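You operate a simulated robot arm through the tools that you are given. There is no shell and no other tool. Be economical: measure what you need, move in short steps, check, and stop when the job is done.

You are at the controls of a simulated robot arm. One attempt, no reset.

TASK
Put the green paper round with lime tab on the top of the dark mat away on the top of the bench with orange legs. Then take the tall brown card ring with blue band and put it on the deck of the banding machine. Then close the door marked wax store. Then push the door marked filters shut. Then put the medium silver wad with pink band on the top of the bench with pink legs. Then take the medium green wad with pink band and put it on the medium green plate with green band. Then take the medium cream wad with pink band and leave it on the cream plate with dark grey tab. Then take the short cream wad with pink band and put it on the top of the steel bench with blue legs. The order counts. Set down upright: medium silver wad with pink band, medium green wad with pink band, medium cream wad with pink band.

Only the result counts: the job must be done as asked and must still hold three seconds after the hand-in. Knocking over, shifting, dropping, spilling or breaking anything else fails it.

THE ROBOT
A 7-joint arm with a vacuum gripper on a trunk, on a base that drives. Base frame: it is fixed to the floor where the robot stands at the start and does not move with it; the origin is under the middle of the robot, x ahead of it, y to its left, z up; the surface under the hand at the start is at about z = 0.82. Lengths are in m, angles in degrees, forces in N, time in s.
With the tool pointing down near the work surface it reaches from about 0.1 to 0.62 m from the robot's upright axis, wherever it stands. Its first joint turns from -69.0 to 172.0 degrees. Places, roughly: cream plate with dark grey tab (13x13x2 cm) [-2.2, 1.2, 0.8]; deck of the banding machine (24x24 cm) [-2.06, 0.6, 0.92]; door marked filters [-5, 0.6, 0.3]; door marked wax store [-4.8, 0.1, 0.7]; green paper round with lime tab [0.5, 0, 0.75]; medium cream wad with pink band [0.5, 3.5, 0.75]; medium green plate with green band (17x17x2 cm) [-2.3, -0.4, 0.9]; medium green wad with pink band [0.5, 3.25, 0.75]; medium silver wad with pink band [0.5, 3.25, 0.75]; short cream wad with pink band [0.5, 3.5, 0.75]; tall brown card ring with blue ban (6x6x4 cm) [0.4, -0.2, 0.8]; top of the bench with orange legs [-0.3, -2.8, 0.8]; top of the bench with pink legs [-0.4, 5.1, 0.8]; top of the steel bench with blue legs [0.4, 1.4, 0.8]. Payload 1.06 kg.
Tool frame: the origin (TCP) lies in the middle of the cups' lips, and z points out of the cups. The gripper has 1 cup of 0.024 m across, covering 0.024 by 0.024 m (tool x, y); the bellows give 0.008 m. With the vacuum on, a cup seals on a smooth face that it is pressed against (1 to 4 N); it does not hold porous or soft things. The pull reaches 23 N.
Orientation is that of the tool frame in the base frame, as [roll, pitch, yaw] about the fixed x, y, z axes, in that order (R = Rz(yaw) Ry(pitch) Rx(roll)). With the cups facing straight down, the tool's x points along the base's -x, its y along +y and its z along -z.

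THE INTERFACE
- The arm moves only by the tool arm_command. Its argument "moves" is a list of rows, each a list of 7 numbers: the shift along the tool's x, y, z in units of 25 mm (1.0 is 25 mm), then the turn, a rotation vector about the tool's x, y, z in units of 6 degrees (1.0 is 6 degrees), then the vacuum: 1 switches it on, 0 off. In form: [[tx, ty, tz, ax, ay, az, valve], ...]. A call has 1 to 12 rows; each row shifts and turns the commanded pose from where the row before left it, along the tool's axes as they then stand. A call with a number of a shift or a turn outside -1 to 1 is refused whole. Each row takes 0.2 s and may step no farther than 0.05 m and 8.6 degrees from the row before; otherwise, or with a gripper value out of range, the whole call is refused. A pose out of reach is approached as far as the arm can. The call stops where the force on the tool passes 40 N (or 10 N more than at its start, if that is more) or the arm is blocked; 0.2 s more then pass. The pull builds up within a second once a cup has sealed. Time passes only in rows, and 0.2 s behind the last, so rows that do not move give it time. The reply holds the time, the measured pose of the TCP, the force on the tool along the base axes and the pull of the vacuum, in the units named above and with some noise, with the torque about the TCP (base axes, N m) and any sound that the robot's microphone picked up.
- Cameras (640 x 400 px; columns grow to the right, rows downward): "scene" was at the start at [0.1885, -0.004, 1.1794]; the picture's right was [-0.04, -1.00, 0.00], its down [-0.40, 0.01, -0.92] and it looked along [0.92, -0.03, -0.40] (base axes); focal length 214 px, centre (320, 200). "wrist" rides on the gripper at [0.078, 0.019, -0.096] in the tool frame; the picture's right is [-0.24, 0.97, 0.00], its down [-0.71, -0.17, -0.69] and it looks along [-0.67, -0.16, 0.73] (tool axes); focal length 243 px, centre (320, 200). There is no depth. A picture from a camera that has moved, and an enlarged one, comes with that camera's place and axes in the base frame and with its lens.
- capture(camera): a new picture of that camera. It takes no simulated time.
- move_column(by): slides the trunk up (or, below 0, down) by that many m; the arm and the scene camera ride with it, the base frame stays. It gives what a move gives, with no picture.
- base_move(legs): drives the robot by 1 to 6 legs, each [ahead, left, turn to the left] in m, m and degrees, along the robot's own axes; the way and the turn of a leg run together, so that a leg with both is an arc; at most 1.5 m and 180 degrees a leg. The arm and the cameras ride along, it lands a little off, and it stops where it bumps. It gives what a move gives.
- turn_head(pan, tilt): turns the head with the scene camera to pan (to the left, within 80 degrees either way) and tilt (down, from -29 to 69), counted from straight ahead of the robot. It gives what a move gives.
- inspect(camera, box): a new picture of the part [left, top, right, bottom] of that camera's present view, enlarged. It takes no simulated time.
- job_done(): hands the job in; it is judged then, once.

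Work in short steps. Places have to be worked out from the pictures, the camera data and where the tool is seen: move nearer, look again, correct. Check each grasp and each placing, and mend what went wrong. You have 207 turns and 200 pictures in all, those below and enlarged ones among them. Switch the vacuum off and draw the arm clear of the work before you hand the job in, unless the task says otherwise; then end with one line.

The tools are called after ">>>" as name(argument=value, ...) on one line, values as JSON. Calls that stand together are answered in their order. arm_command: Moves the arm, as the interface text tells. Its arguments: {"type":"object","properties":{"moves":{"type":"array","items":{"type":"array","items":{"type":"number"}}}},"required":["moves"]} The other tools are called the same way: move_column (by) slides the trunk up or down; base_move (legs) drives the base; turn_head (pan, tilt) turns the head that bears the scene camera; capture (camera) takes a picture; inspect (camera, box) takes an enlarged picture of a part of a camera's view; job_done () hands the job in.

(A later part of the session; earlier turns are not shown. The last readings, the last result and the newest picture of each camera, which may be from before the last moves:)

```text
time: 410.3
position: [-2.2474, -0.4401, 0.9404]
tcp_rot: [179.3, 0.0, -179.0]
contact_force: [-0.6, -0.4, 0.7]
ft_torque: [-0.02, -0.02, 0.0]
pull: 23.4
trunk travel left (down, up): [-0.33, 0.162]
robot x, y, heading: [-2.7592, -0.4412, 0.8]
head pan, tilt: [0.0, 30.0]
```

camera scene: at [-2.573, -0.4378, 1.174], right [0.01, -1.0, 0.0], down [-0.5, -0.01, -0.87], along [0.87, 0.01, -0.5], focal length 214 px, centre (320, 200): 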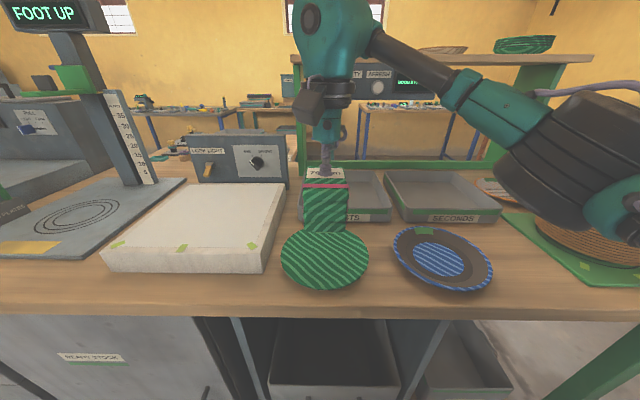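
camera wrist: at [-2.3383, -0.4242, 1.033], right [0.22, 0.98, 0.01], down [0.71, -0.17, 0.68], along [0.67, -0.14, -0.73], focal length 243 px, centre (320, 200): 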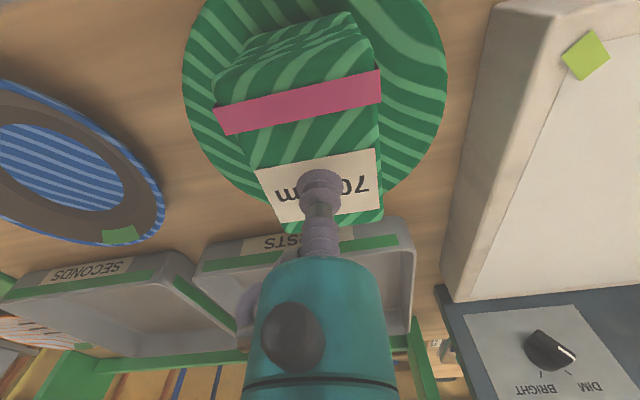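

>>> arm_command(moves=[[0, 0, 0.12, 0, 0, 0, 1], [0, 0, 0.1, 0, 0, 0, 1], [0, 0, 0, 0, 0, 0, 1]])

>>> inspect(camera="scene", box=[260, 130, 390, 300])

```text
time: 411.1
position: [-2.2498, -0.44, 0.9352]
tcp_rot: [179.3, 0.1, -179.0]
contact_force: [-4.9, -3.1, 16.2]
ft_torque: [0.11, -0.23, 0.0]
pull: 22.5
trunk travel left (down, up): [-0.33, 0.162]
robot x, y, heading: [-2.7582, -0.436, 0.5]
head pan, tilt: [0.0, 30.0]
```

```text
2.35 times, centred on (325, 215) of scene
camera zoom: at [-2.5747, -0.4381, 1.1743], right [0.01, -1.0, 0.0], down [-0.5, -0.01, -0.87], along [0.87, 0.01, -0.5], focal length 505 px, centre (308, 165)
```

zoom: 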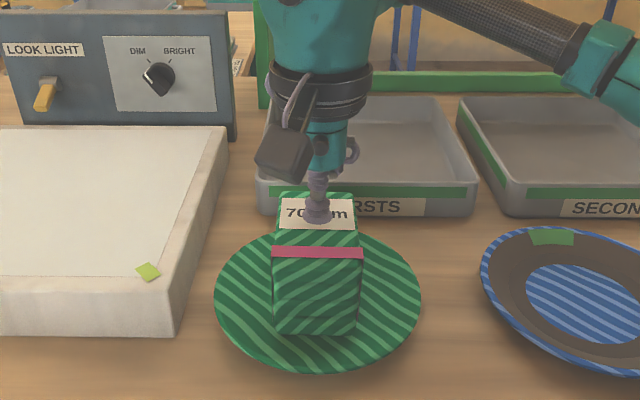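

The side force changed sign, so the best spot is in between. I lift, shift back 6 mm, and lower again.

>>> arm_command(moves=[[0, 0, -0.5, 0, 0, 0, 1], [0, 0, -0.1, 0, 0, 0, 1], [0.25, 0.08, 0, 0, 0, 0, 1], [0, 0, 0.3, 0, 0, 0, 1], [0, 0, 0.2, 0, 0, 0, 1], [0, 0, 0.05, 0, 0, 0, 1], [0, 0, 0, 0, 0, 0, 1]])

```text
time: 412.7
position: [-2.2534, -0.4376, 0.9361]
tcp_rot: [179.2, 0.1, -178.9]
contact_force: [0.5, 0.3, -0.8]
ft_torque: [-0.01, -0.07, 0.0]
pull: 23.0
trunk travel left (down, up): [-0.33, 0.162]
robot x, y, heading: [-2.7588, -0.4418, 0.6]
head pan, tilt: [0.0, 30.0]
```

>>> arm_command(moves=[[0, 0, 0.08, 0, 0, 0, 1], [0, 0, 0.05, 0, 0, 0, 1], [0, 0, 0, 0, 0, 0, 1]])

```text
time: 413.5
position: [-2.2558, -0.4377, 0.9345]
tcp_rot: [179.3, 0.0, -179.0]
contact_force: [-0.4, -2.9, 10.8]
ft_torque: [0.06, -0.04, -0.02]
pull: 22.5
trunk travel left (down, up): [-0.33, 0.162]
robot x, y, heading: [-2.7612, -0.4416, 0.6]
head pan, tilt: [0.0, 30.0]
```

Now the contact is even. I release, wait and lift straight off.

>>> arm_command(moves=[[0, 0, -0.05, 0, 0, 0, 0], [0, 0, 0, 0, 0, 0, 0], [0, 0, 0, 0, 0, 0, 0], [0, 0, 0, 0, 0, 0, 0], [0, 0, 0, 0, 0, 0, 0], [0, 0, -0.3, 0, 0, 0, 0], [0, 0, -0.9, 0, 0, 0, 0], [0, 0, -0.9, 0, 0, 0, 0], [0, 0, -0.9, 0, 0, 0, 0], [0, 0, -0.9, 0, 0, 0, 0]])

>>> inspect(camera="scene", box=[230, 130, 420, 300])

```text
time: 415.7
position: [-2.253, -0.4389, 1.0313]
tcp_rot: [179.3, 0.0, -179.0]
contact_force: [0.0, 0.1, -1.1]
ft_torque: [0.03, -0.02, 0.0]
pull: 0.1
trunk travel left (down, up): [-0.33, 0.162]
robot x, y, heading: [-2.7596, -0.4396, 0.8]
head pan, tilt: [0.0, 30.0]
```

```text
2.35 times, centred on (325, 215) of scene
camera zoom: at [-2.5731, -0.4377, 1.174], right [0.01, -1.0, 0.0], down [-0.5, -0.01, -0.87], along [0.87, 0.01, -0.5], focal length 505 px, centre (308, 165)
```

zoom: 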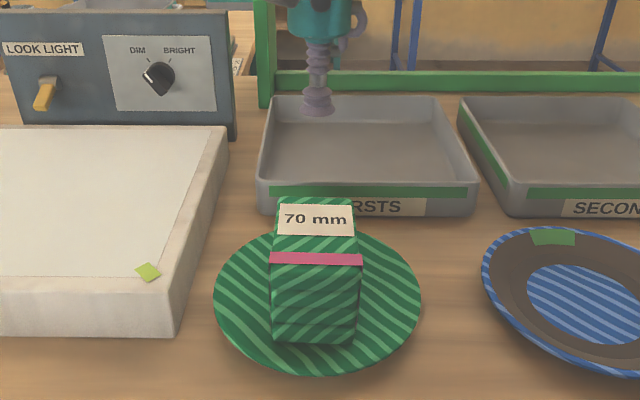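

The green wad stands upright on its plate. Next the cream 90 mm wad: drive back to the cabinet.

>>> arm_command(moves=[[0.9, 0, -0.2, 0, 0, 0, 0], [0.9, 0, -0.2, 0, 0, 0, 0], [0.9, 0, -0.2, 0, 0, 0, 0], [0.9, 0, -0.2, 0, 0, 0, 0], [0.9, 0, -0.2, 0, 0, 0, 0]])

>>> base_move(legs=[[-0.42, 0, 0], [0, 0, 89.4], [1.5, 0, 0], [1.5, 0, 0], [0.25, 0, 0], [0, 0, -90]])

>>> base_move(legs=[[1.5, 0, 0], [1.1, 0, 0]])

```text
time: 416.9
position: [-2.3659, -0.4418, 1.0566]
tcp_rot: [179.3, 0.1, -179.1]
contact_force: [1.2, 0.3, -0.1]
ft_torque: [0.01, -0.02, 0.01]
pull: 0.1
trunk travel left (down, up): [-0.33, 0.162]
robot x, y, heading: [-2.756, -0.4386, 0.8]
head pan, tilt: [0.0, 30.0]
```

```text
time: 442.5
position: [-2.8002, 2.7804, 1.058]
tcp_rot: [179.4, 0.0, -179.4]
contact_force: [0.5, -0.5, 1.4]
ft_torque: [-0.01, -0.01, 0.0]
pull: 0.2
trunk travel left (down, up): [-0.33, 0.162]
robot x, y, heading: [-3.1926, 2.7846, 0.5]
head pan, tilt: [0.0, 30.0]
```

```text
time: 455.2
position: [-0.1983, 2.8087, 1.0552]
tcp_rot: [179.2, 0.0, -179.3]
contact_force: [0.4, 0.5, 0.1]
ft_torque: [0.02, 0.0, 0.0]
pull: 0.0
trunk travel left (down, up): [-0.33, 0.162]
robot x, y, heading: [-0.5937, 2.8105, 0.4]
head pan, tilt: [0.0, 30.0]
```

Now I slide left and approach the cabinet.

>>> base_move(legs=[[0, 0.7, 0], [0.54, 0, 0]])

>>> turn_head(pan=0, tilt=35)

>>> capture(camera="scene")

>>> capture(camera="wrist")

```text
time: 464.5
position: [0.3349, 3.5106, 1.0585]
tcp_rot: [179.3, 0.0, -179.5]
contact_force: [0.3, -0.1, -0.1]
ft_torque: [-0.01, 0.02, -0.04]
pull: 0.0
trunk travel left (down, up): [-0.33, 0.162]
robot x, y, heading: [-0.0592, 3.519, 0.0]
head pan, tilt: [0.0, 30.0]
```

```text
time: 465.1
position: [0.3345, 3.5119, 1.057]
tcp_rot: [179.2, 0.1, -179.5]
contact_force: [-0.4, -0.6, 0.3]
ft_torque: [0.01, -0.02, -0.02]
pull: 0.2
trunk travel left (down, up): [-0.33, 0.162]
robot x, y, heading: [-0.0577, 3.5125, 0.4]
head pan, tilt: [0.0, 35.0]
```

```text
68 pictures are left
camera scene: at [0.1254, 3.5164, 1.1662], right [0.0, -1.0, 0.0], down [-0.57, 0.0, -0.82], along [0.82, 0.0, -0.57], focal length 214 px, centre (320, 200)
```

scene: 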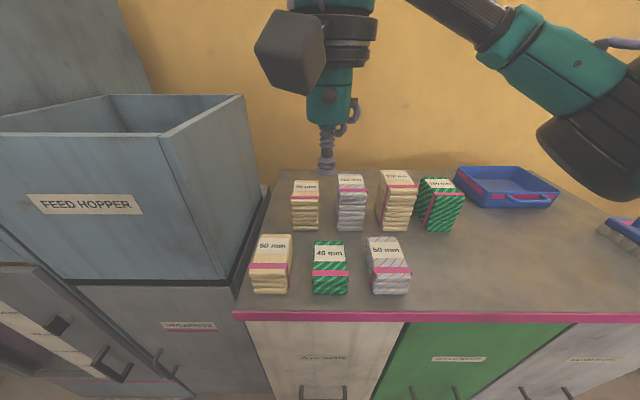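

```text
67 pictures are left
camera wrist: at [0.2568, 3.5286, 1.1522], right [0.23, 0.97, 0.01], down [0.71, -0.17, 0.68], along [0.67, -0.15, -0.73], focal length 243 px, centre (320, 200)
```

wrist: 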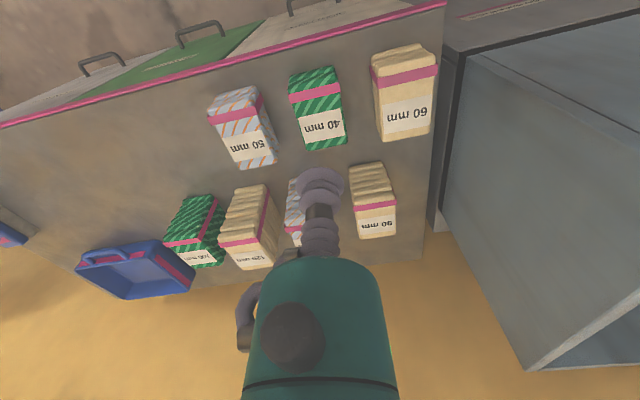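

Label of cream 90 is at about (0.576, 3.551). I move the base 6 cm ahead and the tool above it.

>>> base_move(legs=[[0.06, 0, 0]])

>>> arm_command(moves=[[-0.9, 0.2, 0, 0, 0, 0, 0], [-0.9, 0.2, 0, 0, 0, 0, 0], [-0.9, 0.2, 0, 0, 0, 0, 0], [-0.9, 0.2, 0, 0, 0, 0, 0], [-0.9, 0.2, 0, 0, 0, 0, 0], [-0.9, 0.2, 0, 0, 0, 0, 0], [-0.9, 0.2, 0, 0, 0, 0, 0], [-0.9, 0.2, 0, 0, 0, 0, 0], [0, 0, 0.9, 0, 0, 0, 0], [0, 0, 0.9, 0, 0, 0, 0], [0, 0, 0.9, 0, 0, 0, 0], [0, 0, 0.9, 0, 0, 0, 0]])

>>> capture(camera="wrist")

>>> inspect(camera="scene", box=[220, 140, 460, 320])

```text
time: 466.1
position: [0.3946, 3.5122, 1.0572]
tcp_rot: [179.3, 0.0, -179.5]
contact_force: [-0.6, 0.3, 0.2]
ft_torque: [0.0, 0.04, -0.02]
pull: 0.2
trunk travel left (down, up): [-0.33, 0.162]
robot x, y, heading: [0.0037, 3.5183, 0.6]
head pan, tilt: [0.0, 35.0]
```

```text
time: 468.7
position: [0.5699, 3.5539, 0.967]
tcp_rot: [179.4, -0.2, -179.5]
contact_force: [0.1, 0.2, -0.3]
ft_torque: [0.01, 0.01, 0.0]
pull: 0.0
out of reach, approached as far as the arm can: row 8
trunk travel left (down, up): [-0.33, 0.162]
robot x, y, heading: [0.0028, 3.5193, 0.4]
head pan, tilt: [0.0, 35.0]
```

```text
66 pictures are left
camera wrist: at [0.4929, 3.5709, 1.0631], right [0.23, 0.97, 0.01], down [0.71, -0.17, 0.68], along [0.67, -0.15, -0.73], focal length 243 px, centre (320, 200)
```

wrist: 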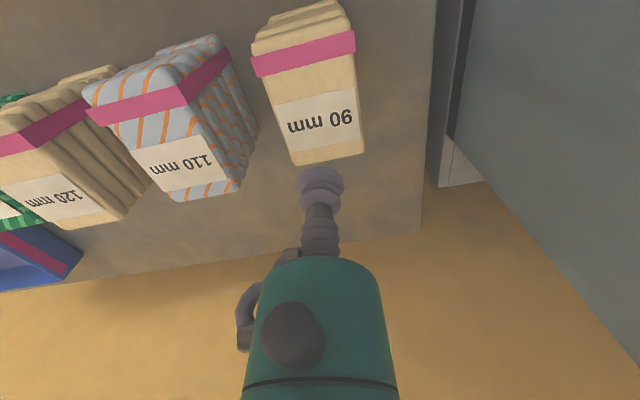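

```text
2.22 times, centred on (340, 230) of scene
camera zoom: at [0.1851, 3.5168, 1.1662], right [0.01, -1.0, 0.0], down [-0.57, 0.0, -0.82], along [0.82, 0.0, -0.57], focal length 477 px, centre (276, 133)
```

zoom: 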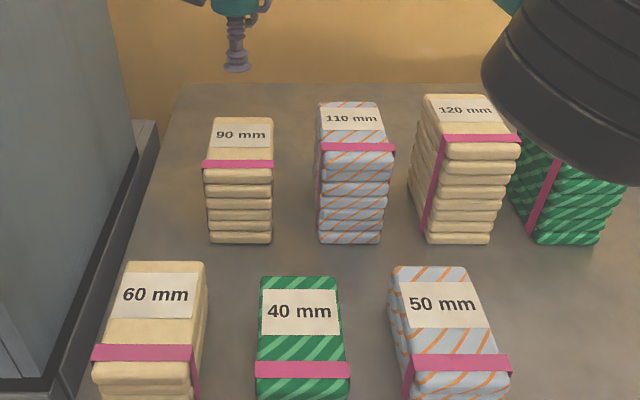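

Lined up (label at (0.573, 3.551)). I descend with the vacuum on.

>>> arm_command(moves=[[0, -0.1, 0.9, 0, 0, 0, 1], [0, 0, 0.9, 0, 0, 0, 1], [0, 0, 0.6, 0, 0, 0, 1], [0, 0, 0.3, 0, 0, 0, 1], [0, 0, 0.15, 0, 0, 0, 1], [0, 0, 0, 0, 0, 0, 1]])

```text
time: 470.1
position: [0.5712, 3.5524, 0.8955]
tcp_rot: [179.3, 0.0, -179.5]
contact_force: [-1.0, 0.7, -0.5]
ft_torque: [0.03, 0.0, 0.0]
pull: 0.1
trunk travel left (down, up): [-0.33, 0.162]
robot x, y, heading: [-0.0004, 3.5198, 0.3]
head pan, tilt: [0.0, 35.0]
```

>>> arm_command(moves=[[0, 0, 0.12, 0, 0, 0, 1], [0, 0, 0.1, 0, 0, 0, 1], [0, 0, 0.06, 0, 0, 0, 1], [0, 0, 0, 0, 0, 0, 1], [0, 0, 0, 0, 0, 0, 1]])

```text
time: 471.3
position: [0.5708, 3.5524, 0.8903]
tcp_rot: [179.3, 0.1, -179.5]
contact_force: [2.0, 1.6, 7.1]
ft_torque: [-0.11, 0.01, 0.07]
pull: 22.9
trunk travel left (down, up): [-0.33, 0.162]
robot x, y, heading: [0.0034, 3.5156, 0.4]
head pan, tilt: [0.0, 35.0]
```

Sealed. I lift, draw in, and head for the dark bench's west side.

>>> arm_command(moves=[[0, 0, -0.4, 0, 0, 0, 1], [0, 0, -0.9, 0, 0, 0, 1], [0, 0, -0.9, 0, 0, 0, 1], [0, 0, -0.9, 0, 0, 0, 1], [0, 0, -0.9, 0, 0, 0, 1], [0, 0, -0.9, 0, 0, 0, 1], [0, 0, -0.9, 0, 0, 0, 1], [0, 0, -0.7, 0, 0, 0, 1], [0.8, 0, 0, 0, 0, 0, 1], [0.8, -0.3, 0, 0, 0, 0, 1], [0.8, -0.3, 0, 0, 0, 0, 1], [0.8, -0.3, 0, 0, 0, 0, 1]])

>>> arm_command(moves=[[0.9, 0, 0, 0, 0, 0, 1], [0.9, 0, 0, 0, 0, 0, 1], [0.9, 0, 0, 0, 0, 0, 1], [0.5, 0, 0, 0, 0, 0, 1]])

>>> capture(camera="wrist")

```text
time: 473.9
position: [0.4918, 3.5255, 1.0512]
tcp_rot: [179.4, 0.0, -179.5]
contact_force: [0.1, -0.6, -1.4]
ft_torque: [0.02, -0.01, -0.03]
pull: 22.8
trunk travel left (down, up): [-0.33, 0.162]
robot x, y, heading: [0.0044, 3.517, 0.3]
head pan, tilt: [0.0, 35.0]
```

```text
time: 474.9
position: [0.4125, 3.5255, 1.0515]
tcp_rot: [179.2, 0.0, -179.4]
contact_force: [-0.2, -0.6, -1.1]
ft_torque: [0.0, 0.03, 0.0]
pull: 23.0
trunk travel left (down, up): [-0.33, 0.162]
robot x, y, heading: [-0.0016, 3.5177, 0.4]
head pan, tilt: [0.0, 35.0]
```

```text
64 pictures are left
camera wrist: at [0.3337, 3.543, 1.1476], right [0.23, 0.97, 0.01], down [0.71, -0.17, 0.68], along [0.67, -0.15, -0.73], focal length 243 px, centre (320, 200)
```

wrist: 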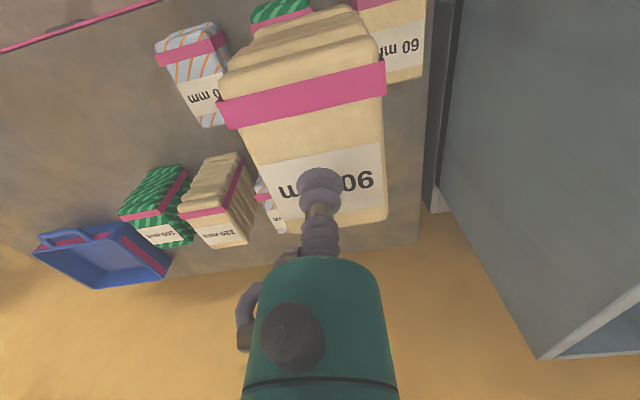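

The wad is held. I drive: back, slide right, turn around, go west, then south to y ≈ 1.23.

>>> base_move(legs=[[-0.55, 0, 0], [0, -0.7, 0], [0, 0, 179.6], [1.4, 0, 0], [1.2, 0, 0]])

>>> base_move(legs=[[0, 0, 90], [1.5, 0, 0], [0, 0, 90]])

>>> turn_head(pan=-10, tilt=28)

>>> capture(camera="scene")

```text
time: 503.6
position: [-3.5271, 2.9188, 1.0519]
tcp_rot: [179.3, 0.0, -1.8]
contact_force: [0.2, -0.6, -1.4]
ft_torque: [0.0, 0.02, -0.01]
pull: 23.5
trunk travel left (down, up): [-0.33, 0.162]
robot x, y, heading: [-3.1199, 2.91, 178.0]
head pan, tilt: [0.0, 35.0]
```

```text
time: 518.8
position: [-2.7495, 1.4163, 1.0512]
tcp_rot: [179.3, 0.0, 179.2]
contact_force: [-0.7, -0.3, 0.0]
ft_torque: [-0.04, 0.01, -0.03]
pull: 23.1
trunk travel left (down, up): [-0.33, 0.162]
robot x, y, heading: [-3.1601, 1.413, -1.0]
head pan, tilt: [0.0, 35.0]
```

```text
time: 519.5
position: [-2.7486, 1.4174, 1.0511]
tcp_rot: [179.3, 0.0, 179.1]
contact_force: [0.6, 1.2, -1.9]
ft_torque: [0.0, 0.0, 0.02]
pull: 23.4
trunk travel left (down, up): [-0.33, 0.162]
robot x, y, heading: [-3.1584, 1.4144, -1.2]
head pan, tilt: [-10.0, 28.0]
```

```text
63 pictures are left
camera scene: at [-2.9745, 1.3968, 1.1771], right [-0.19, -0.98, 0.0], down [-0.46, 0.09, -0.88], along [0.87, -0.17, -0.47], focal length 214 px, centre (320, 200)
```

scene: 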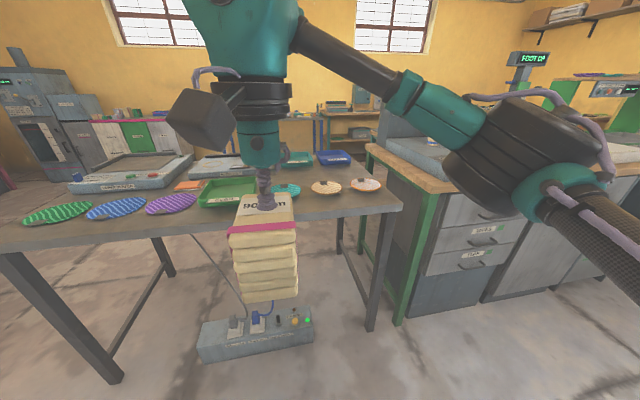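

The cream plate is at about (-2.21, 1.223). I line up the base with it.

>>> base_move(legs=[[0.004, -0.19, 1.2], [0.27, 0, 0]])

>>> turn_head(pan=0, tilt=35)

>>> capture(camera="scene")

>>> capture(camera="wrist")

```text
time: 523.3
position: [-2.477, 1.2348, 1.0515]
tcp_rot: [179.4, -0.1, -179.6]
contact_force: [0.6, -0.1, -0.4]
ft_torque: [-0.01, 0.01, 0.0]
pull: 22.4
trunk travel left (down, up): [-0.33, 0.162]
robot x, y, heading: [-2.8841, 1.2248, 0.3]
head pan, tilt: [-10.0, 28.0]
```

```text
time: 524.0
position: [-2.4758, 1.2349, 1.0515]
tcp_rot: [179.3, -0.1, -179.6]
contact_force: [0.2, 0.1, -1.5]
ft_torque: [0.01, -0.03, 0.01]
pull: 22.9
trunk travel left (down, up): [-0.33, 0.162]
robot x, y, heading: [-2.8869, 1.2246, 0.2]
head pan, tilt: [0.0, 35.0]
```

```text
62 pictures are left
camera scene: at [-2.7038, 1.2262, 1.1662], right [0.0, -1.0, 0.0], down [-0.57, 0.0, -0.82], along [0.82, 0.0, -0.57], focal length 214 px, centre (320, 200)
```

scene: 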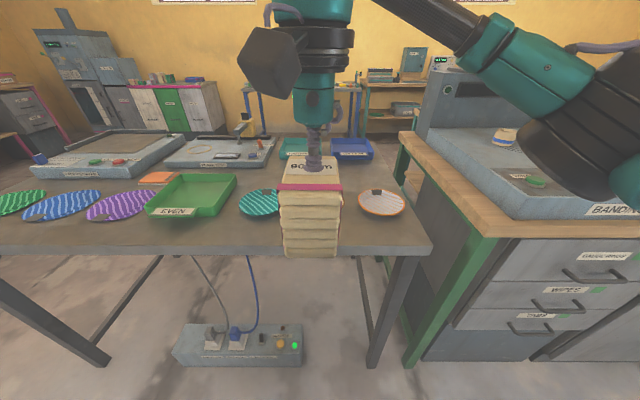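

```text
61 pictures are left
camera wrist: at [-2.5548, 1.2522, 1.1474], right [0.23, 0.97, 0.01], down [0.71, -0.17, 0.68], along [0.67, -0.15, -0.73], focal length 243 px, centre (320, 200)
```

wrist: 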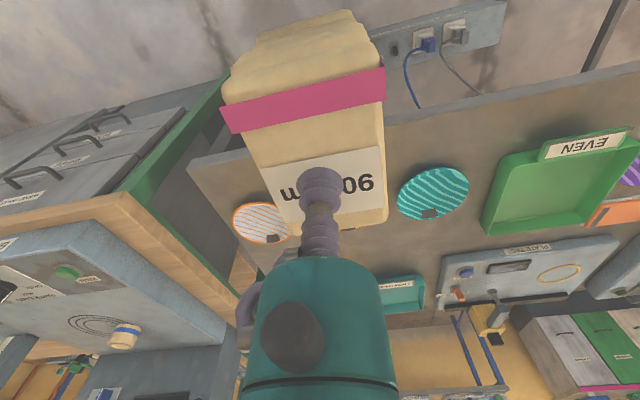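

The wad hides the plate; I shift the tool 11 cm left to measure it.

>>> arm_command(moves=[[0, 0.9, 0, 0, 0, 0, 1], [0, 0.9, 0, 0, 0, 0, 1], [0, 0.9, 0, 0, 0, 0, 1], [0, 0.9, 0, 0, 0, 0, 1], [0, 0.9, 0, 0, 0, 0, 1]])

>>> inspect(camera="scene", box=[220, 140, 440, 270])

```text
time: 525.2
position: [-2.4774, 1.3484, 1.0542]
tcp_rot: [179.3, 0.1, -179.6]
contact_force: [-0.6, 0.3, -1.0]
ft_torque: [0.0, 0.02, -0.01]
pull: 22.8
trunk travel left (down, up): [-0.33, 0.162]
robot x, y, heading: [-2.8843, 1.2211, 0.2]
head pan, tilt: [0.0, 35.0]
```

```text
2.91 times, centred on (330, 205) of scene
camera zoom: at [-2.7038, 1.2265, 1.1662], right [0.0, -1.0, 0.0], down [-0.57, 0.0, -0.82], along [0.82, 0.0, -0.57], focal length 624 px, centre (291, 186)
```

zoom: 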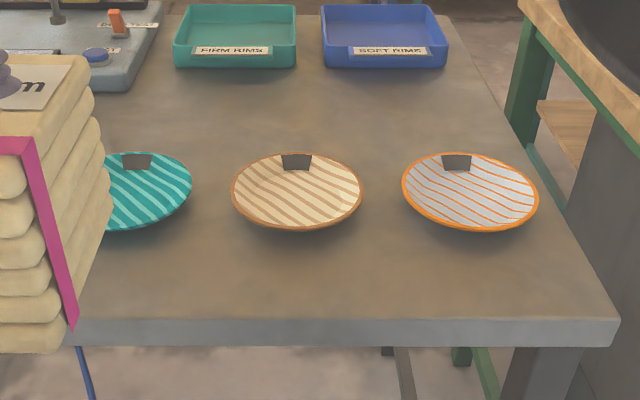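

Cream plate's middle: (-2.199, 1.2205), rim z ≈ 0.81. The grip is at the wad's middle, so that is the target. I drive 0.15 m ahead and bring the wad over it.

>>> base_move(legs=[[0.15, 0, 0]])

>>> arm_command(moves=[[0, -1, 0, 0, 0, 0, 1], [-0.8, -1, 0, 0, 0, 0, 1], [-0.8, -1, 0, 0, 0, 0, 1], [-0.8, -1, 0, 0, 0, 0, 1], [-0.9, -1, 0, 0, 0, 0, 1], [-0.9, 0, 0, 0, 0, 0, 1], [-0.9, 0, 0, 0, 0, 0, 1], [0, 0, 0, 0, 0, 0, 1]])

>>> inspect(camera="scene", box=[220, 120, 440, 320])

```text
time: 526.6
position: [-2.3259, 1.3476, 1.0529]
tcp_rot: [179.3, 0.1, -179.6]
contact_force: [-0.5, 0.2, -1.2]
ft_torque: [0.01, 0.02, 0.03]
pull: 22.6
trunk travel left (down, up): [-0.33, 0.162]
robot x, y, heading: [-2.736, 1.2278, -0.0]
head pan, tilt: [0.0, 35.0]
```

```text
time: 528.4
position: [-2.1971, 1.2239, 1.0533]
tcp_rot: [179.3, 0.0, -179.6]
contact_force: [0.2, 0.3, -0.9]
ft_torque: [0.0, 0.01, 0.0]
pull: 22.2
trunk travel left (down, up): [-0.33, 0.162]
robot x, y, heading: [-2.7342, 1.2302, 0.3]
head pan, tilt: [0.0, 35.0]
```

```text
2.00 times, centred on (330, 220) of scene
camera zoom: at [-2.5521, 1.2267, 1.1662], right [0.0, -1.0, 0.0], down [-0.57, 0.0, -0.82], along [0.82, 0.0, -0.57], focal length 429 px, centre (300, 160)
```

zoom: 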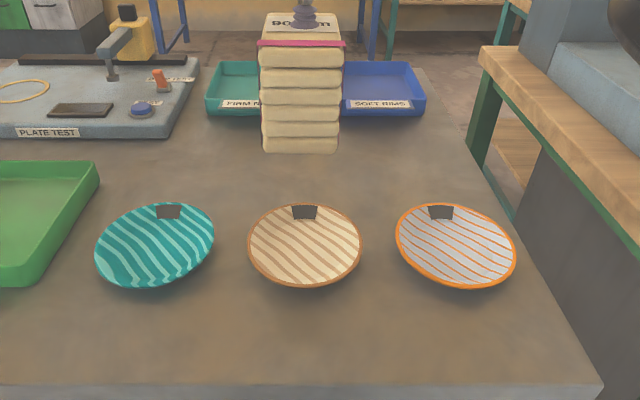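

Plate centre confirmed at about (-2.203, 1.221). I lower to just above it.

>>> arm_command(moves=[[0.25, -0.1, 0.8, 0, 0, 0, 1], [0, 0, 0.9, 0, 0, 0, 1], [0, 0, 0.9, 0, 0, 0, 1], [0, 0, 0.9, 0, 0, 0, 1], [0, 0, 0.9, 0, 0, 0, 1], [0, 0, 0.4, 0, 0, 0, 1], [0, 0, 0, 0, 0, 0, 1]])

>>> inspect(camera="scene", box=[240, 140, 400, 290])

>>> capture(camera="wrist")

```text
time: 530.0
position: [-2.2034, 1.2231, 0.932]
tcp_rot: [179.2, -0.1, -179.6]
contact_force: [-0.8, 0.0, -2.0]
ft_torque: [0.01, -0.02, 0.05]
pull: 22.9
trunk travel left (down, up): [-0.33, 0.162]
robot x, y, heading: [-2.7362, 1.2306, 0.1]
head pan, tilt: [0.0, 35.0]
```

```text
2.67 times, centred on (320, 215) of scene
camera zoom: at [-2.5521, 1.2268, 1.1662], right [0.0, -1.0, 0.0], down [-0.57, 0.0, -0.82], along [0.82, 0.0, -0.57], focal length 572 px, centre (320, 160)
```

zoom: 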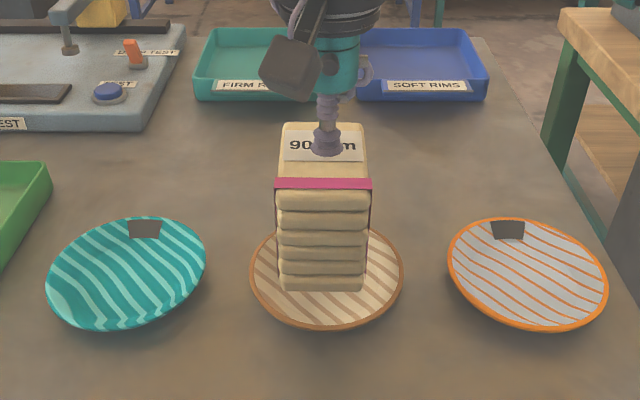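

```text
57 pictures are left
camera wrist: at [-2.2813, 1.2409, 1.0269], right [0.23, 0.97, 0.01], down [0.71, -0.17, 0.68], along [0.67, -0.15, -0.73], focal length 243 px, centre (320, 200)
```

wrist: 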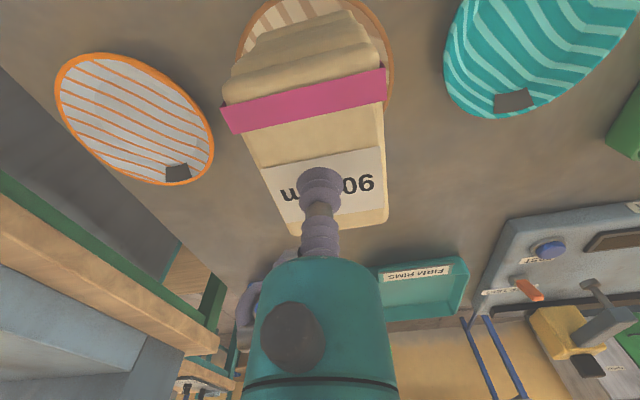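

The base of the wad is slightly towards me and left. I shift 1 cm forward, 4 mm right, and lower gently.

>>> arm_command(moves=[[-0.4, -0.14, 0, 0, 0, 0, 1], [0, 0, 0.5, 0, 0, 0, 1], [0, 0, 0.3, 0, 0, 0, 1], [0, 0, 0.2, 0, 0, 0, 1], [0, 0, 0, 0, 0, 0, 1]])

>>> inspect(camera="scene", box=[240, 140, 400, 290])

```text
time: 531.2
position: [-2.1935, 1.2207, 0.9087]
tcp_rot: [179.1, 0.1, -179.6]
contact_force: [-1.7, -0.7, 12.2]
ft_torque: [0.01, -0.15, 0.02]
pull: 22.5
trunk travel left (down, up): [-0.33, 0.162]
robot x, y, heading: [-2.7333, 1.2292, 0.3]
head pan, tilt: [0.0, 35.0]
```

```text
2.67 times, centred on (320, 215) of scene
camera zoom: at [-2.5532, 1.2267, 1.1665], right [0.0, -1.0, 0.0], down [-0.57, 0.0, -0.82], along [0.82, 0.0, -0.57], focal length 572 px, centre (320, 160)
```

zoom: 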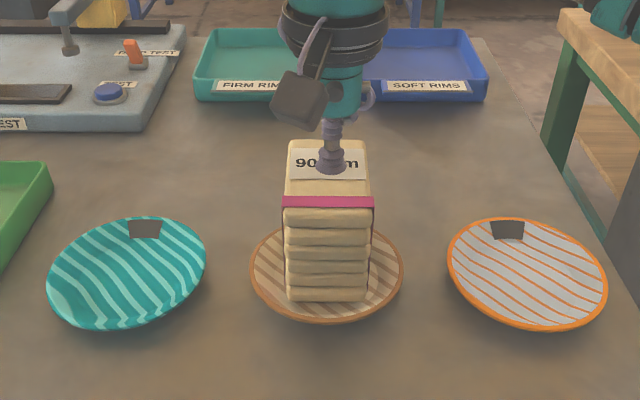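

Contact at z ≈ 0.909. The torque hints at a few millimetres too far forward; I lift, shift back 4 mm and lower again.

>>> arm_command(moves=[[0, 0, -0.4, 0, 0, 0, 1], [0, 0, -0.1, 0, 0, 0, 1], [0.16, 0, 0, 0, 0, 0, 1], [0, 0, 0.25, 0, 0, 0, 1], [0, 0, 0.15, 0, 0, 0, 1], [0, 0, 0.05, 0, 0, 0, 1], [0, 0, 0, 0, 0, 0, 1]])

```text
time: 532.8
position: [-2.1992, 1.22, 0.9089]
tcp_rot: [179.3, 0.1, -179.7]
contact_force: [-0.7, 0.4, 1.8]
ft_torque: [-0.02, -0.06, -0.02]
pull: 23.2
trunk travel left (down, up): [-0.33, 0.162]
robot x, y, heading: [-2.7351, 1.2264, 0.0]
head pan, tilt: [0.0, 35.0]
```

>>> arm_command(moves=[[0, 0, 0.06, 0, 0, 0, 1], [0, 0, 0.05, 0, 0, 0, 1], [0, 0, 0, 0, 0, 0, 1]])

```text
time: 533.6
position: [-2.1979, 1.2209, 0.9064]
tcp_rot: [179.4, 0.1, -179.6]
contact_force: [-1.2, -0.6, 12.7]
ft_torque: [-0.08, -0.17, 0.02]
pull: 23.1
trunk travel left (down, up): [-0.33, 0.162]
robot x, y, heading: [-2.7398, 1.2255, 0.2]
head pan, tilt: [0.0, 35.0]
```

Even contact. I release, wait, lift off and check.

>>> arm_command(moves=[[0, 0, -0.05, 0, 0, 0, 0], [0, 0, 0, 0, 0, 0, 0], [0, 0, 0, 0, 0, 0, 0], [0, 0, 0, 0, 0, 0, 0], [0, 0, 0, 0, 0, 0, 0], [0, 0, -0.3, 0, 0, 0, 0], [0, 0, -0.9, 0, 0, 0, 0], [0, 0, -0.9, 0, 0, 0, 0], [0, 0, -0.9, 0, 0, 0, 0], [0, 0, -0.9, 0, 0, 0, 0], [0, 0, -0.9, 0, 0, 0, 0]])

>>> inspect(camera="scene", box=[240, 140, 400, 290])

>>> capture(camera="wrist")

```text
time: 536.0
position: [-2.1984, 1.218, 1.0254]
tcp_rot: [179.3, 0.2, -179.6]
contact_force: [-0.9, -0.5, 0.5]
ft_torque: [-0.01, -0.01, 0.02]
pull: 0.0
trunk travel left (down, up): [-0.33, 0.162]
robot x, y, heading: [-2.7368, 1.2304, 0.2]
head pan, tilt: [0.0, 35.0]
```

```text
2.67 times, centred on (320, 215) of scene
camera zoom: at [-2.5523, 1.2268, 1.1662], right [0.0, -1.0, 0.0], down [-0.57, 0.0, -0.82], along [0.82, 0.0, -0.57], focal length 572 px, centre (320, 160)
```

zoom: 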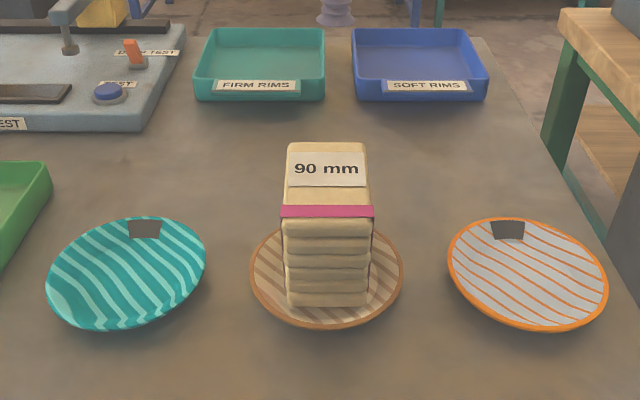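

```text
54 pictures are left
camera wrist: at [-2.2762, 1.2359, 1.1224], right [0.23, 0.97, 0.01], down [0.71, -0.17, 0.68], along [0.67, -0.15, -0.73], focal length 243 px, centre (320, 200)
```

wrist: 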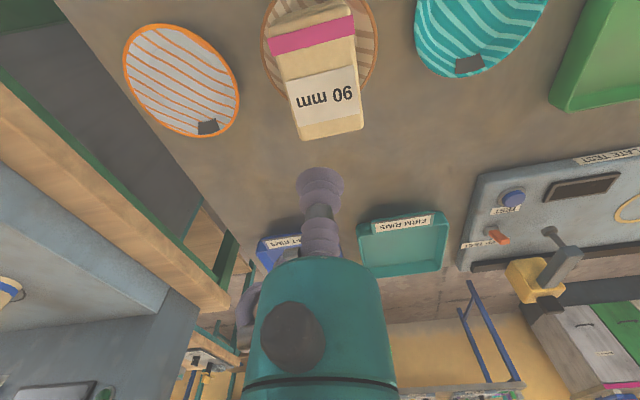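

The cream 90 wad stands upright on its plate. Last, the cream 60 wad: back to the cabinet.

>>> arm_command(moves=[[0.9, 0, -0.2, 0, 0, 0, 0], [0.9, 0, -0.2, 0, 0, 0, 0], [0.9, 0, -0.2, 0, 0, 0, 0], [0.9, 0, -0.2, 0, 0, 0, 0], [0.9, 0, -0.2, 0, 0, 0, 0], [0.9, 0, -0.2, 0, 0, 0, 0]])

>>> base_move(legs=[[-0.42, 0, 0], [0, 0, 90], [1.5, 0, 0], [0.08, 0, 0], [0, 0, -90.2]])

>>> base_move(legs=[[1.5, 0, 0], [1.05, 0, 0]])

```text
time: 537.4
position: [-2.3338, 1.2171, 1.0568]
tcp_rot: [179.2, 0.0, -179.6]
contact_force: [-0.7, 0.5, 0.5]
ft_torque: [-0.02, -0.03, 0.03]
pull: 0.1
trunk travel left (down, up): [-0.33, 0.162]
robot x, y, heading: [-2.7365, 1.2278, 0.0]
head pan, tilt: [0.0, 35.0]
```

```text
time: 555.3
position: [-2.7516, 2.7974, 1.0558]
tcp_rot: [179.3, 0.0, -179.9]
contact_force: [0.4, 0.1, 0.3]
ft_torque: [0.03, 0.03, -0.02]
pull: 0.1
trunk travel left (down, up): [-0.33, 0.162]
robot x, y, heading: [-3.1523, 2.8036, -0.3]
head pan, tilt: [0.0, 35.0]
```

```text
time: 567.7
position: [-0.2179, 2.7803, 1.0564]
tcp_rot: [179.3, 0.0, 179.9]
contact_force: [0.2, -0.2, -0.7]
ft_torque: [-0.03, -0.01, -0.03]
pull: 0.1
trunk travel left (down, up): [-0.33, 0.162]
robot x, y, heading: [-0.6201, 2.7981, -0.6]
head pan, tilt: [0.0, 35.0]
```

>>> base_move(legs=[[0, 0.75, 0], [0.53, 0, 0.5]])

>>> capture(camera="scene")

>>> capture(camera="wrist")

```text
time: 577.3
position: [0.3121, 3.5313, 1.0555]
tcp_rot: [179.3, 0.1, -179.9]
contact_force: [0.2, -0.4, 0.1]
ft_torque: [0.02, -0.01, -0.03]
pull: 0.3
trunk travel left (down, up): [-0.33, 0.162]
robot x, y, heading: [-0.0917, 3.5394, 0.2]
head pan, tilt: [0.0, 35.0]
```

```text
53 pictures are left
camera scene: at [0.0922, 3.5412, 1.1661], right [0.0, -1.0, 0.0], down [-0.57, 0.0, -0.82], along [0.82, 0.0, -0.57], focal length 214 px, centre (320, 200)
```

scene: 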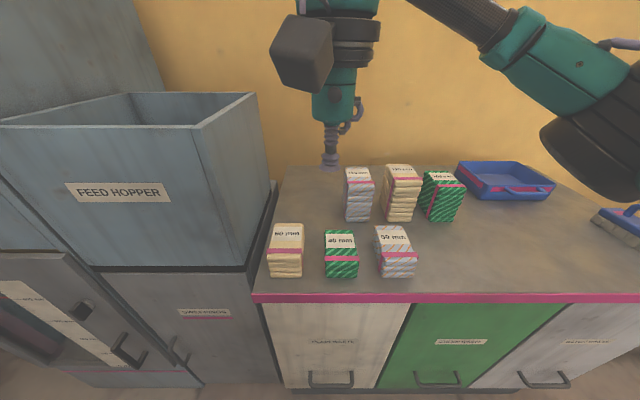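

```text
52 pictures are left
camera wrist: at [0.2333, 3.5481, 1.1515], right [0.23, 0.97, 0.01], down [0.71, -0.18, 0.68], along [0.67, -0.15, -0.73], focal length 243 px, centre (320, 200)
```

wrist: 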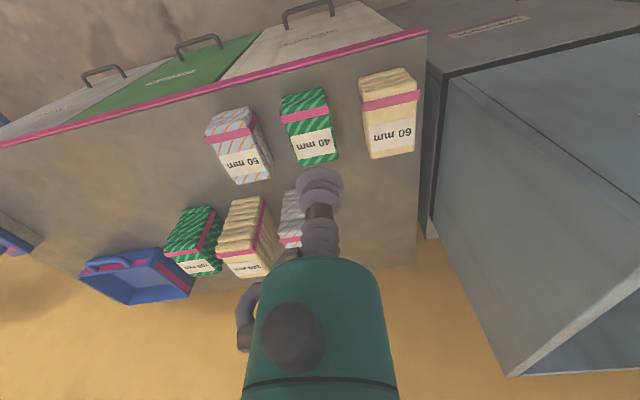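

The cream 60's label is at (0.408, 3.607), close to the feed hopper's wall (y ≈ 3.66). I tilt the tool 6° away from the wall and turn the camera away before going over it.

>>> arm_command(moves=[[0, 0, 0, -0.5, 0, 0, 0], [0, 0, 0, -0.5, 0, 0, 0], [0, 0, 0, 0, 0, -1, 0], [0, 0, 0, 0, 0, -1, 0], [0, 0, 0, 0, 0, -1, 0]])

```text
time: 578.5
position: [0.3113, 3.531, 1.0556]
tcp_rot: [173.6, 2.1, -161.9]
contact_force: [0.5, 0.0, 0.6]
ft_torque: [-0.03, -0.04, 0.01]
pull: 0.0
trunk travel left (down, up): [-0.33, 0.162]
robot x, y, heading: [-0.0897, 3.5387, -0.1]
head pan, tilt: [0.0, 35.0]
```

Now over the label and down to z ≈ 0.895, keeping clear of the hopper.

>>> arm_command(moves=[[-0.9, 0.31, 0, 0, 0, 0, 0], [-0.9, 0.31, 0, 0, 0, 0, 0], [-0.9, 0.31, 0, 0, 0, 0, 0], [-0.9, 0.31, 0, 0, 0, 0, 0], [-0.9, 0.31, 0, 0, 0, 0, 0], [0.03, -0.09, 0.83, 0, 0, 0, 0], [0.03, -0.09, 0.83, 0, 0, 0, 0], [0.03, -0.09, 0.83, 0, 0, 0, 0], [0.03, -0.09, 0.83, 0, 0, 0, 0], [0.03, -0.09, 0.83, 0, 0, 0, 0]])

>>> capture(camera="scene")

>>> capture(camera="wrist")

```text
time: 580.7
position: [0.4056, 3.6033, 0.9583]
tcp_rot: [173.6, 2.1, -161.9]
contact_force: [0.9, 0.2, 0.5]
ft_torque: [0.01, -0.02, 0.02]
pull: 0.0
trunk travel left (down, up): [-0.33, 0.162]
robot x, y, heading: [-0.0896, 3.5441, -0.1]
head pan, tilt: [0.0, 35.0]
```

```text
51 pictures are left
camera scene: at [0.092, 3.5411, 1.1662], right [0.0, -1.0, 0.0], down [-0.57, 0.0, -0.82], along [0.82, 0.0, -0.57], focal length 214 px, centre (320, 200)
```

scene: 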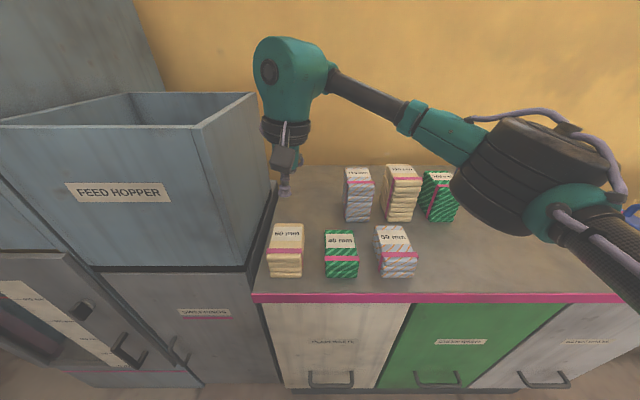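

```text
50 pictures are left
camera wrist: at [0.3255, 3.5856, 1.053], right [-0.08, 0.99, 0.12], down [0.73, -0.02, 0.69], along [0.68, 0.14, -0.72], focal length 243 px, centre (320, 200)
```

wrist: 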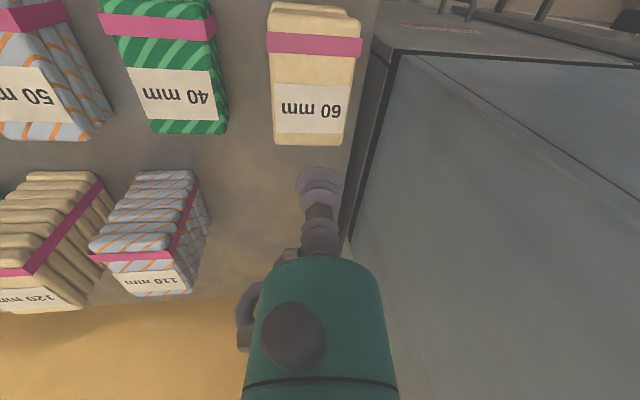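

Aligned and clear of the hopper. I descend with the vacuum on.

>>> arm_command(moves=[[0.03, -0.08, 0.9, 0, 0, 0, 1], [0.03, -0.08, 0.9, 0, 0, 0, 1], [0.03, -0.08, 0.9, 0, 0, 0, 1], [0.01, -0.04, 0.5, 0, 0, 0, 1], [0, 0, 0.25, 0, 0, 0, 1], [0, 0, 0, 0, 0, 0, 1]])

```text
time: 582.1
position: [0.4048, 3.6049, 0.8739]
tcp_rot: [173.7, 2.1, -161.9]
contact_force: [0.2, 1.1, 0.0]
ft_torque: [-0.02, -0.01, -0.02]
pull: 0.2
trunk travel left (down, up): [-0.33, 0.162]
robot x, y, heading: [-0.0905, 3.5429, 0.0]
head pan, tilt: [0.0, 35.0]
```

>>> arm_command(moves=[[0, 0, 0.25, 0, 0, 0, 1], [0, 0, 0.15, 0, 0, 0, 1], [0, 0, 0.1, 0, 0, 0, 1], [0, 0, 0, 0, 0, 0, 1], [0, 0, 0, 0, 0, 0, 1]])

```text
time: 583.3
position: [0.4044, 3.6072, 0.8608]
tcp_rot: [173.6, 2.1, -161.9]
contact_force: [0.8, 0.8, 5.7]
ft_torque: [-0.16, 0.01, 0.03]
pull: 22.7
trunk travel left (down, up): [-0.33, 0.162]
robot x, y, heading: [-0.0917, 3.5404, -0.0]
head pan, tilt: [0.0, 35.0]
```

Sealed. I lift, move away from the hopper, then untilt.

>>> arm_command(moves=[[0, 0.04, -0.4, 0, 0, 0, 1], [-0.03, 0.08, -0.9, 0, 0, 0, 1], [-0.03, 0.08, -0.9, 0, 0, 0, 1], [-0.03, 0.08, -0.9, 0, 0, 0, 1], [-0.03, 0.08, -0.9, 0, 0, 0, 1], [-0.03, 0.08, -0.9, 0, 0, 0, 1], [-0.03, 0.08, -0.9, 0, 0, 0, 1], [0.9, -0.3, -0.5, 0, 0, 0, 1], [0.9, -0.3, 0, 0, 0, 0, 1], [0.9, -0.3, 0, 0, 0, 0, 1], [0.9, -0.3, 0, 0, 0, 0, 1], [0.5, -0.3, 0, 0, 0, 0, 1]])

>>> arm_command(moves=[[0, 0, 0, 0, 0, 1, 1], [0, 0, 0, 0, 0, 1, 1], [0, 0, 0, 0, 0, 1, 1], [0, 0, 0, 0.5, 0, 0, 1], [0, 0, 0, 0.5, 0, 0, 1]])

>>> capture(camera="wrist")

```text
time: 585.9
position: [0.3187, 3.5349, 1.0108]
tcp_rot: [173.7, 2.1, -161.9]
contact_force: [-0.4, 0.6, -0.4]
ft_torque: [-0.04, 0.0, -0.01]
pull: 23.7
trunk travel left (down, up): [-0.33, 0.162]
robot x, y, heading: [-0.0929, 3.5426, -0.3]
head pan, tilt: [0.0, 35.0]
```

```text
time: 587.1
position: [0.3196, 3.5342, 1.011]
tcp_rot: [179.4, 0.0, -179.9]
contact_force: [0.3, 0.3, -1.2]
ft_torque: [-0.05, -0.02, -0.02]
pull: 23.0
trunk travel left (down, up): [-0.33, 0.162]
robot x, y, heading: [-0.0898, 3.5431, 0.0]
head pan, tilt: [0.0, 35.0]
```

```text
49 pictures are left
camera wrist: at [0.2418, 3.5527, 1.1064], right [0.23, 0.97, 0.01], down [0.71, -0.18, 0.68], along [0.67, -0.15, -0.73], focal length 243 px, centre (320, 200)
```

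wrist: 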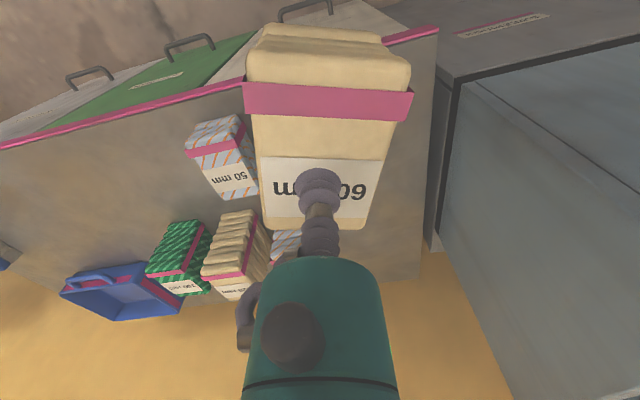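

The wad is held. I raise it, back away and slide right along the aisle to the steel bench.

>>> arm_command(moves=[[0.3, 0, -0.8, 0, 0, 0, 1], [0.3, 0, -0.8, 0, 0, 0, 1]])

>>> base_move(legs=[[-0.5, 0, 0], [0, -1.0, 0], [0, -1.0, 0]])

>>> turn_head(pan=0, tilt=25)

>>> capture(camera="scene")

```text
time: 587.7
position: [0.3045, 3.5343, 1.0519]
tcp_rot: [179.3, 0.0, -179.8]
contact_force: [-0.1, 0.4, -1.5]
ft_torque: [0.0, 0.02, 0.0]
pull: 22.9
trunk travel left (down, up): [-0.33, 0.162]
robot x, y, heading: [-0.0896, 3.5418, -0.2]
head pan, tilt: [0.0, 35.0]
```

```text
time: 608.0
position: [-0.1946, 1.5473, 1.0515]
tcp_rot: [179.4, 0.0, -179.8]
contact_force: [-0.7, 0.0, -0.7]
ft_torque: [-0.02, -0.01, 0.05]
pull: 23.6
trunk travel left (down, up): [-0.33, 0.162]
robot x, y, heading: [-0.5932, 1.5564, -0.3]
head pan, tilt: [0.0, 35.0]
```

```text
time: 608.7
position: [-0.1944, 1.5473, 1.0514]
tcp_rot: [179.3, 0.0, -179.8]
contact_force: [0.4, 0.4, 0.2]
ft_torque: [0.02, 0.01, 0.01]
pull: 22.7
trunk travel left (down, up): [-0.33, 0.162]
robot x, y, heading: [-0.5899, 1.5559, 0.4]
head pan, tilt: [0.0, 25.0]
```

```text
48 pictures are left
camera scene: at [-0.4038, 1.554, 1.1819], right [0.0, -1.0, 0.0], down [-0.42, 0.0, -0.91], along [0.91, 0.0, -0.42], focal length 214 px, centre (320, 200)
```

scene: 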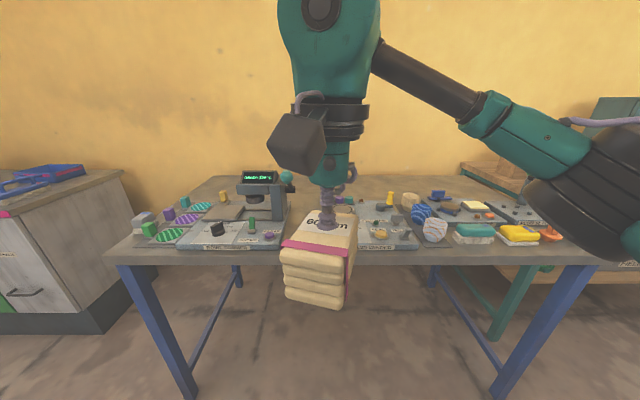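

The bench is cluttered along the front. I move closer and look down for a free spot.

>>> base_move(legs=[[0.28, 0, 0]])

>>> turn_head(pan=0, tilt=42)

>>> capture(camera="scene")

>>> capture(camera="wrist")

```text
time: 610.6
position: [0.0843, 1.5477, 1.0512]
tcp_rot: [179.4, 0.0, -179.9]
contact_force: [0.2, -0.2, -0.7]
ft_torque: [-0.01, 0.02, 0.0]
pull: 22.7
trunk travel left (down, up): [-0.33, 0.162]
robot x, y, heading: [-0.3139, 1.5529, 0.1]
head pan, tilt: [0.0, 25.0]
```

```text
time: 611.4
position: [0.0837, 1.5476, 1.0513]
tcp_rot: [179.3, 0.1, -179.8]
contact_force: [0.4, 0.1, -1.5]
ft_torque: [0.0, 0.01, -0.01]
pull: 22.3
trunk travel left (down, up): [-0.33, 0.162]
robot x, y, heading: [-0.3101, 1.5548, 0.1]
head pan, tilt: [0.0, 42.0]
```

```text
47 pictures are left
camera scene: at [-0.1336, 1.5541, 1.1557], right [0.0, -1.0, 0.0], down [-0.67, 0.0, -0.74], along [0.74, 0.0, -0.67], focal length 214 px, centre (320, 200)
```

scene: 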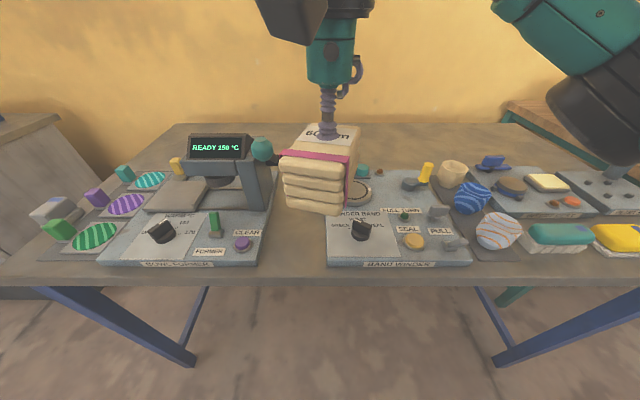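

```text
46 pictures are left
camera wrist: at [0.0059, 1.5649, 1.1468], right [0.23, 0.97, 0.01], down [0.71, -0.18, 0.68], along [0.67, -0.15, -0.73], focal length 243 px, centre (320, 200)
```

wrist: 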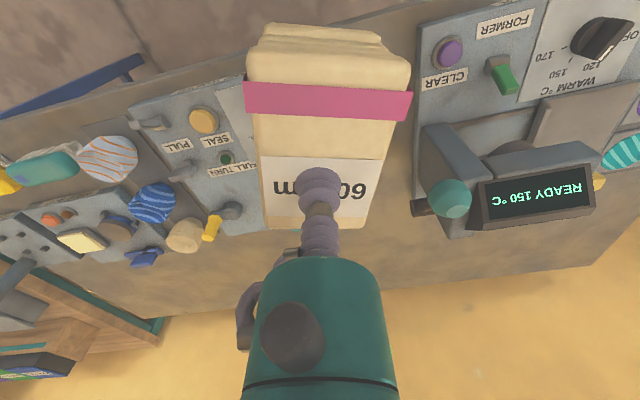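

A gap about 11 cm wide lies between the former and the band winder. I move the wad right to see it fully.

>>> arm_command(moves=[[0, -0.9, -0.3, 0, 0, 0, 1], [0, -0.9, -0.3, 0, 0, 0, 1], [0, -0.9, 0, 0, 0, 0, 1], [0, -0.9, 0, 0, 0, 0, 1], [0, -0.9, 0, 0, 0, 0, 1], [0, -0.9, 0, 0, 0, 0, 1]])

>>> inspect(camera="scene", box=[210, 110, 430, 290])

>>> capture(camera="wrist")

```text
time: 612.8
position: [0.0832, 1.4117, 1.065]
tcp_rot: [179.3, 0.0, -179.8]
contact_force: [0.0, 0.6, -1.4]
ft_torque: [0.01, 0.02, 0.03]
pull: 22.7
trunk travel left (down, up): [-0.33, 0.162]
robot x, y, heading: [-0.3117, 1.5548, -0.1]
head pan, tilt: [0.0, 42.0]
```

```text
2.22 times, centred on (320, 200) of scene
camera zoom: at [-0.1337, 1.5538, 1.1557], right [0.0, -1.0, 0.0], down [-0.67, 0.0, -0.74], along [0.74, 0.0, -0.67], focal length 477 px, centre (320, 200)
```

zoom: 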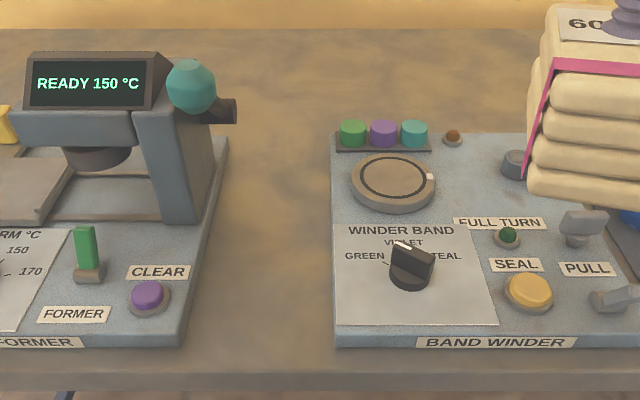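

```text
44 pictures are left
camera wrist: at [0.0059, 1.4294, 1.1603], right [0.23, 0.97, 0.01], down [0.71, -0.18, 0.68], along [0.67, -0.15, -0.73], focal length 243 px, centre (320, 200)
```

wrist: 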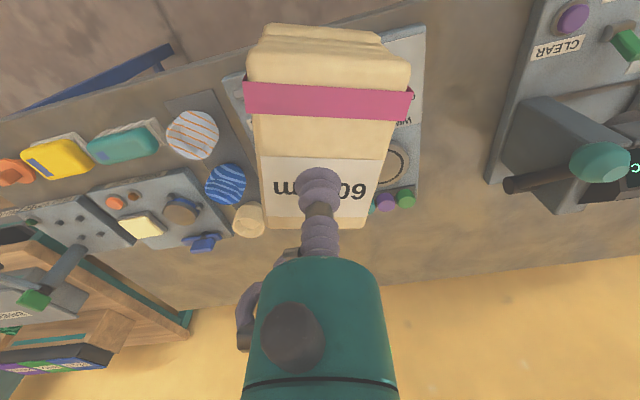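

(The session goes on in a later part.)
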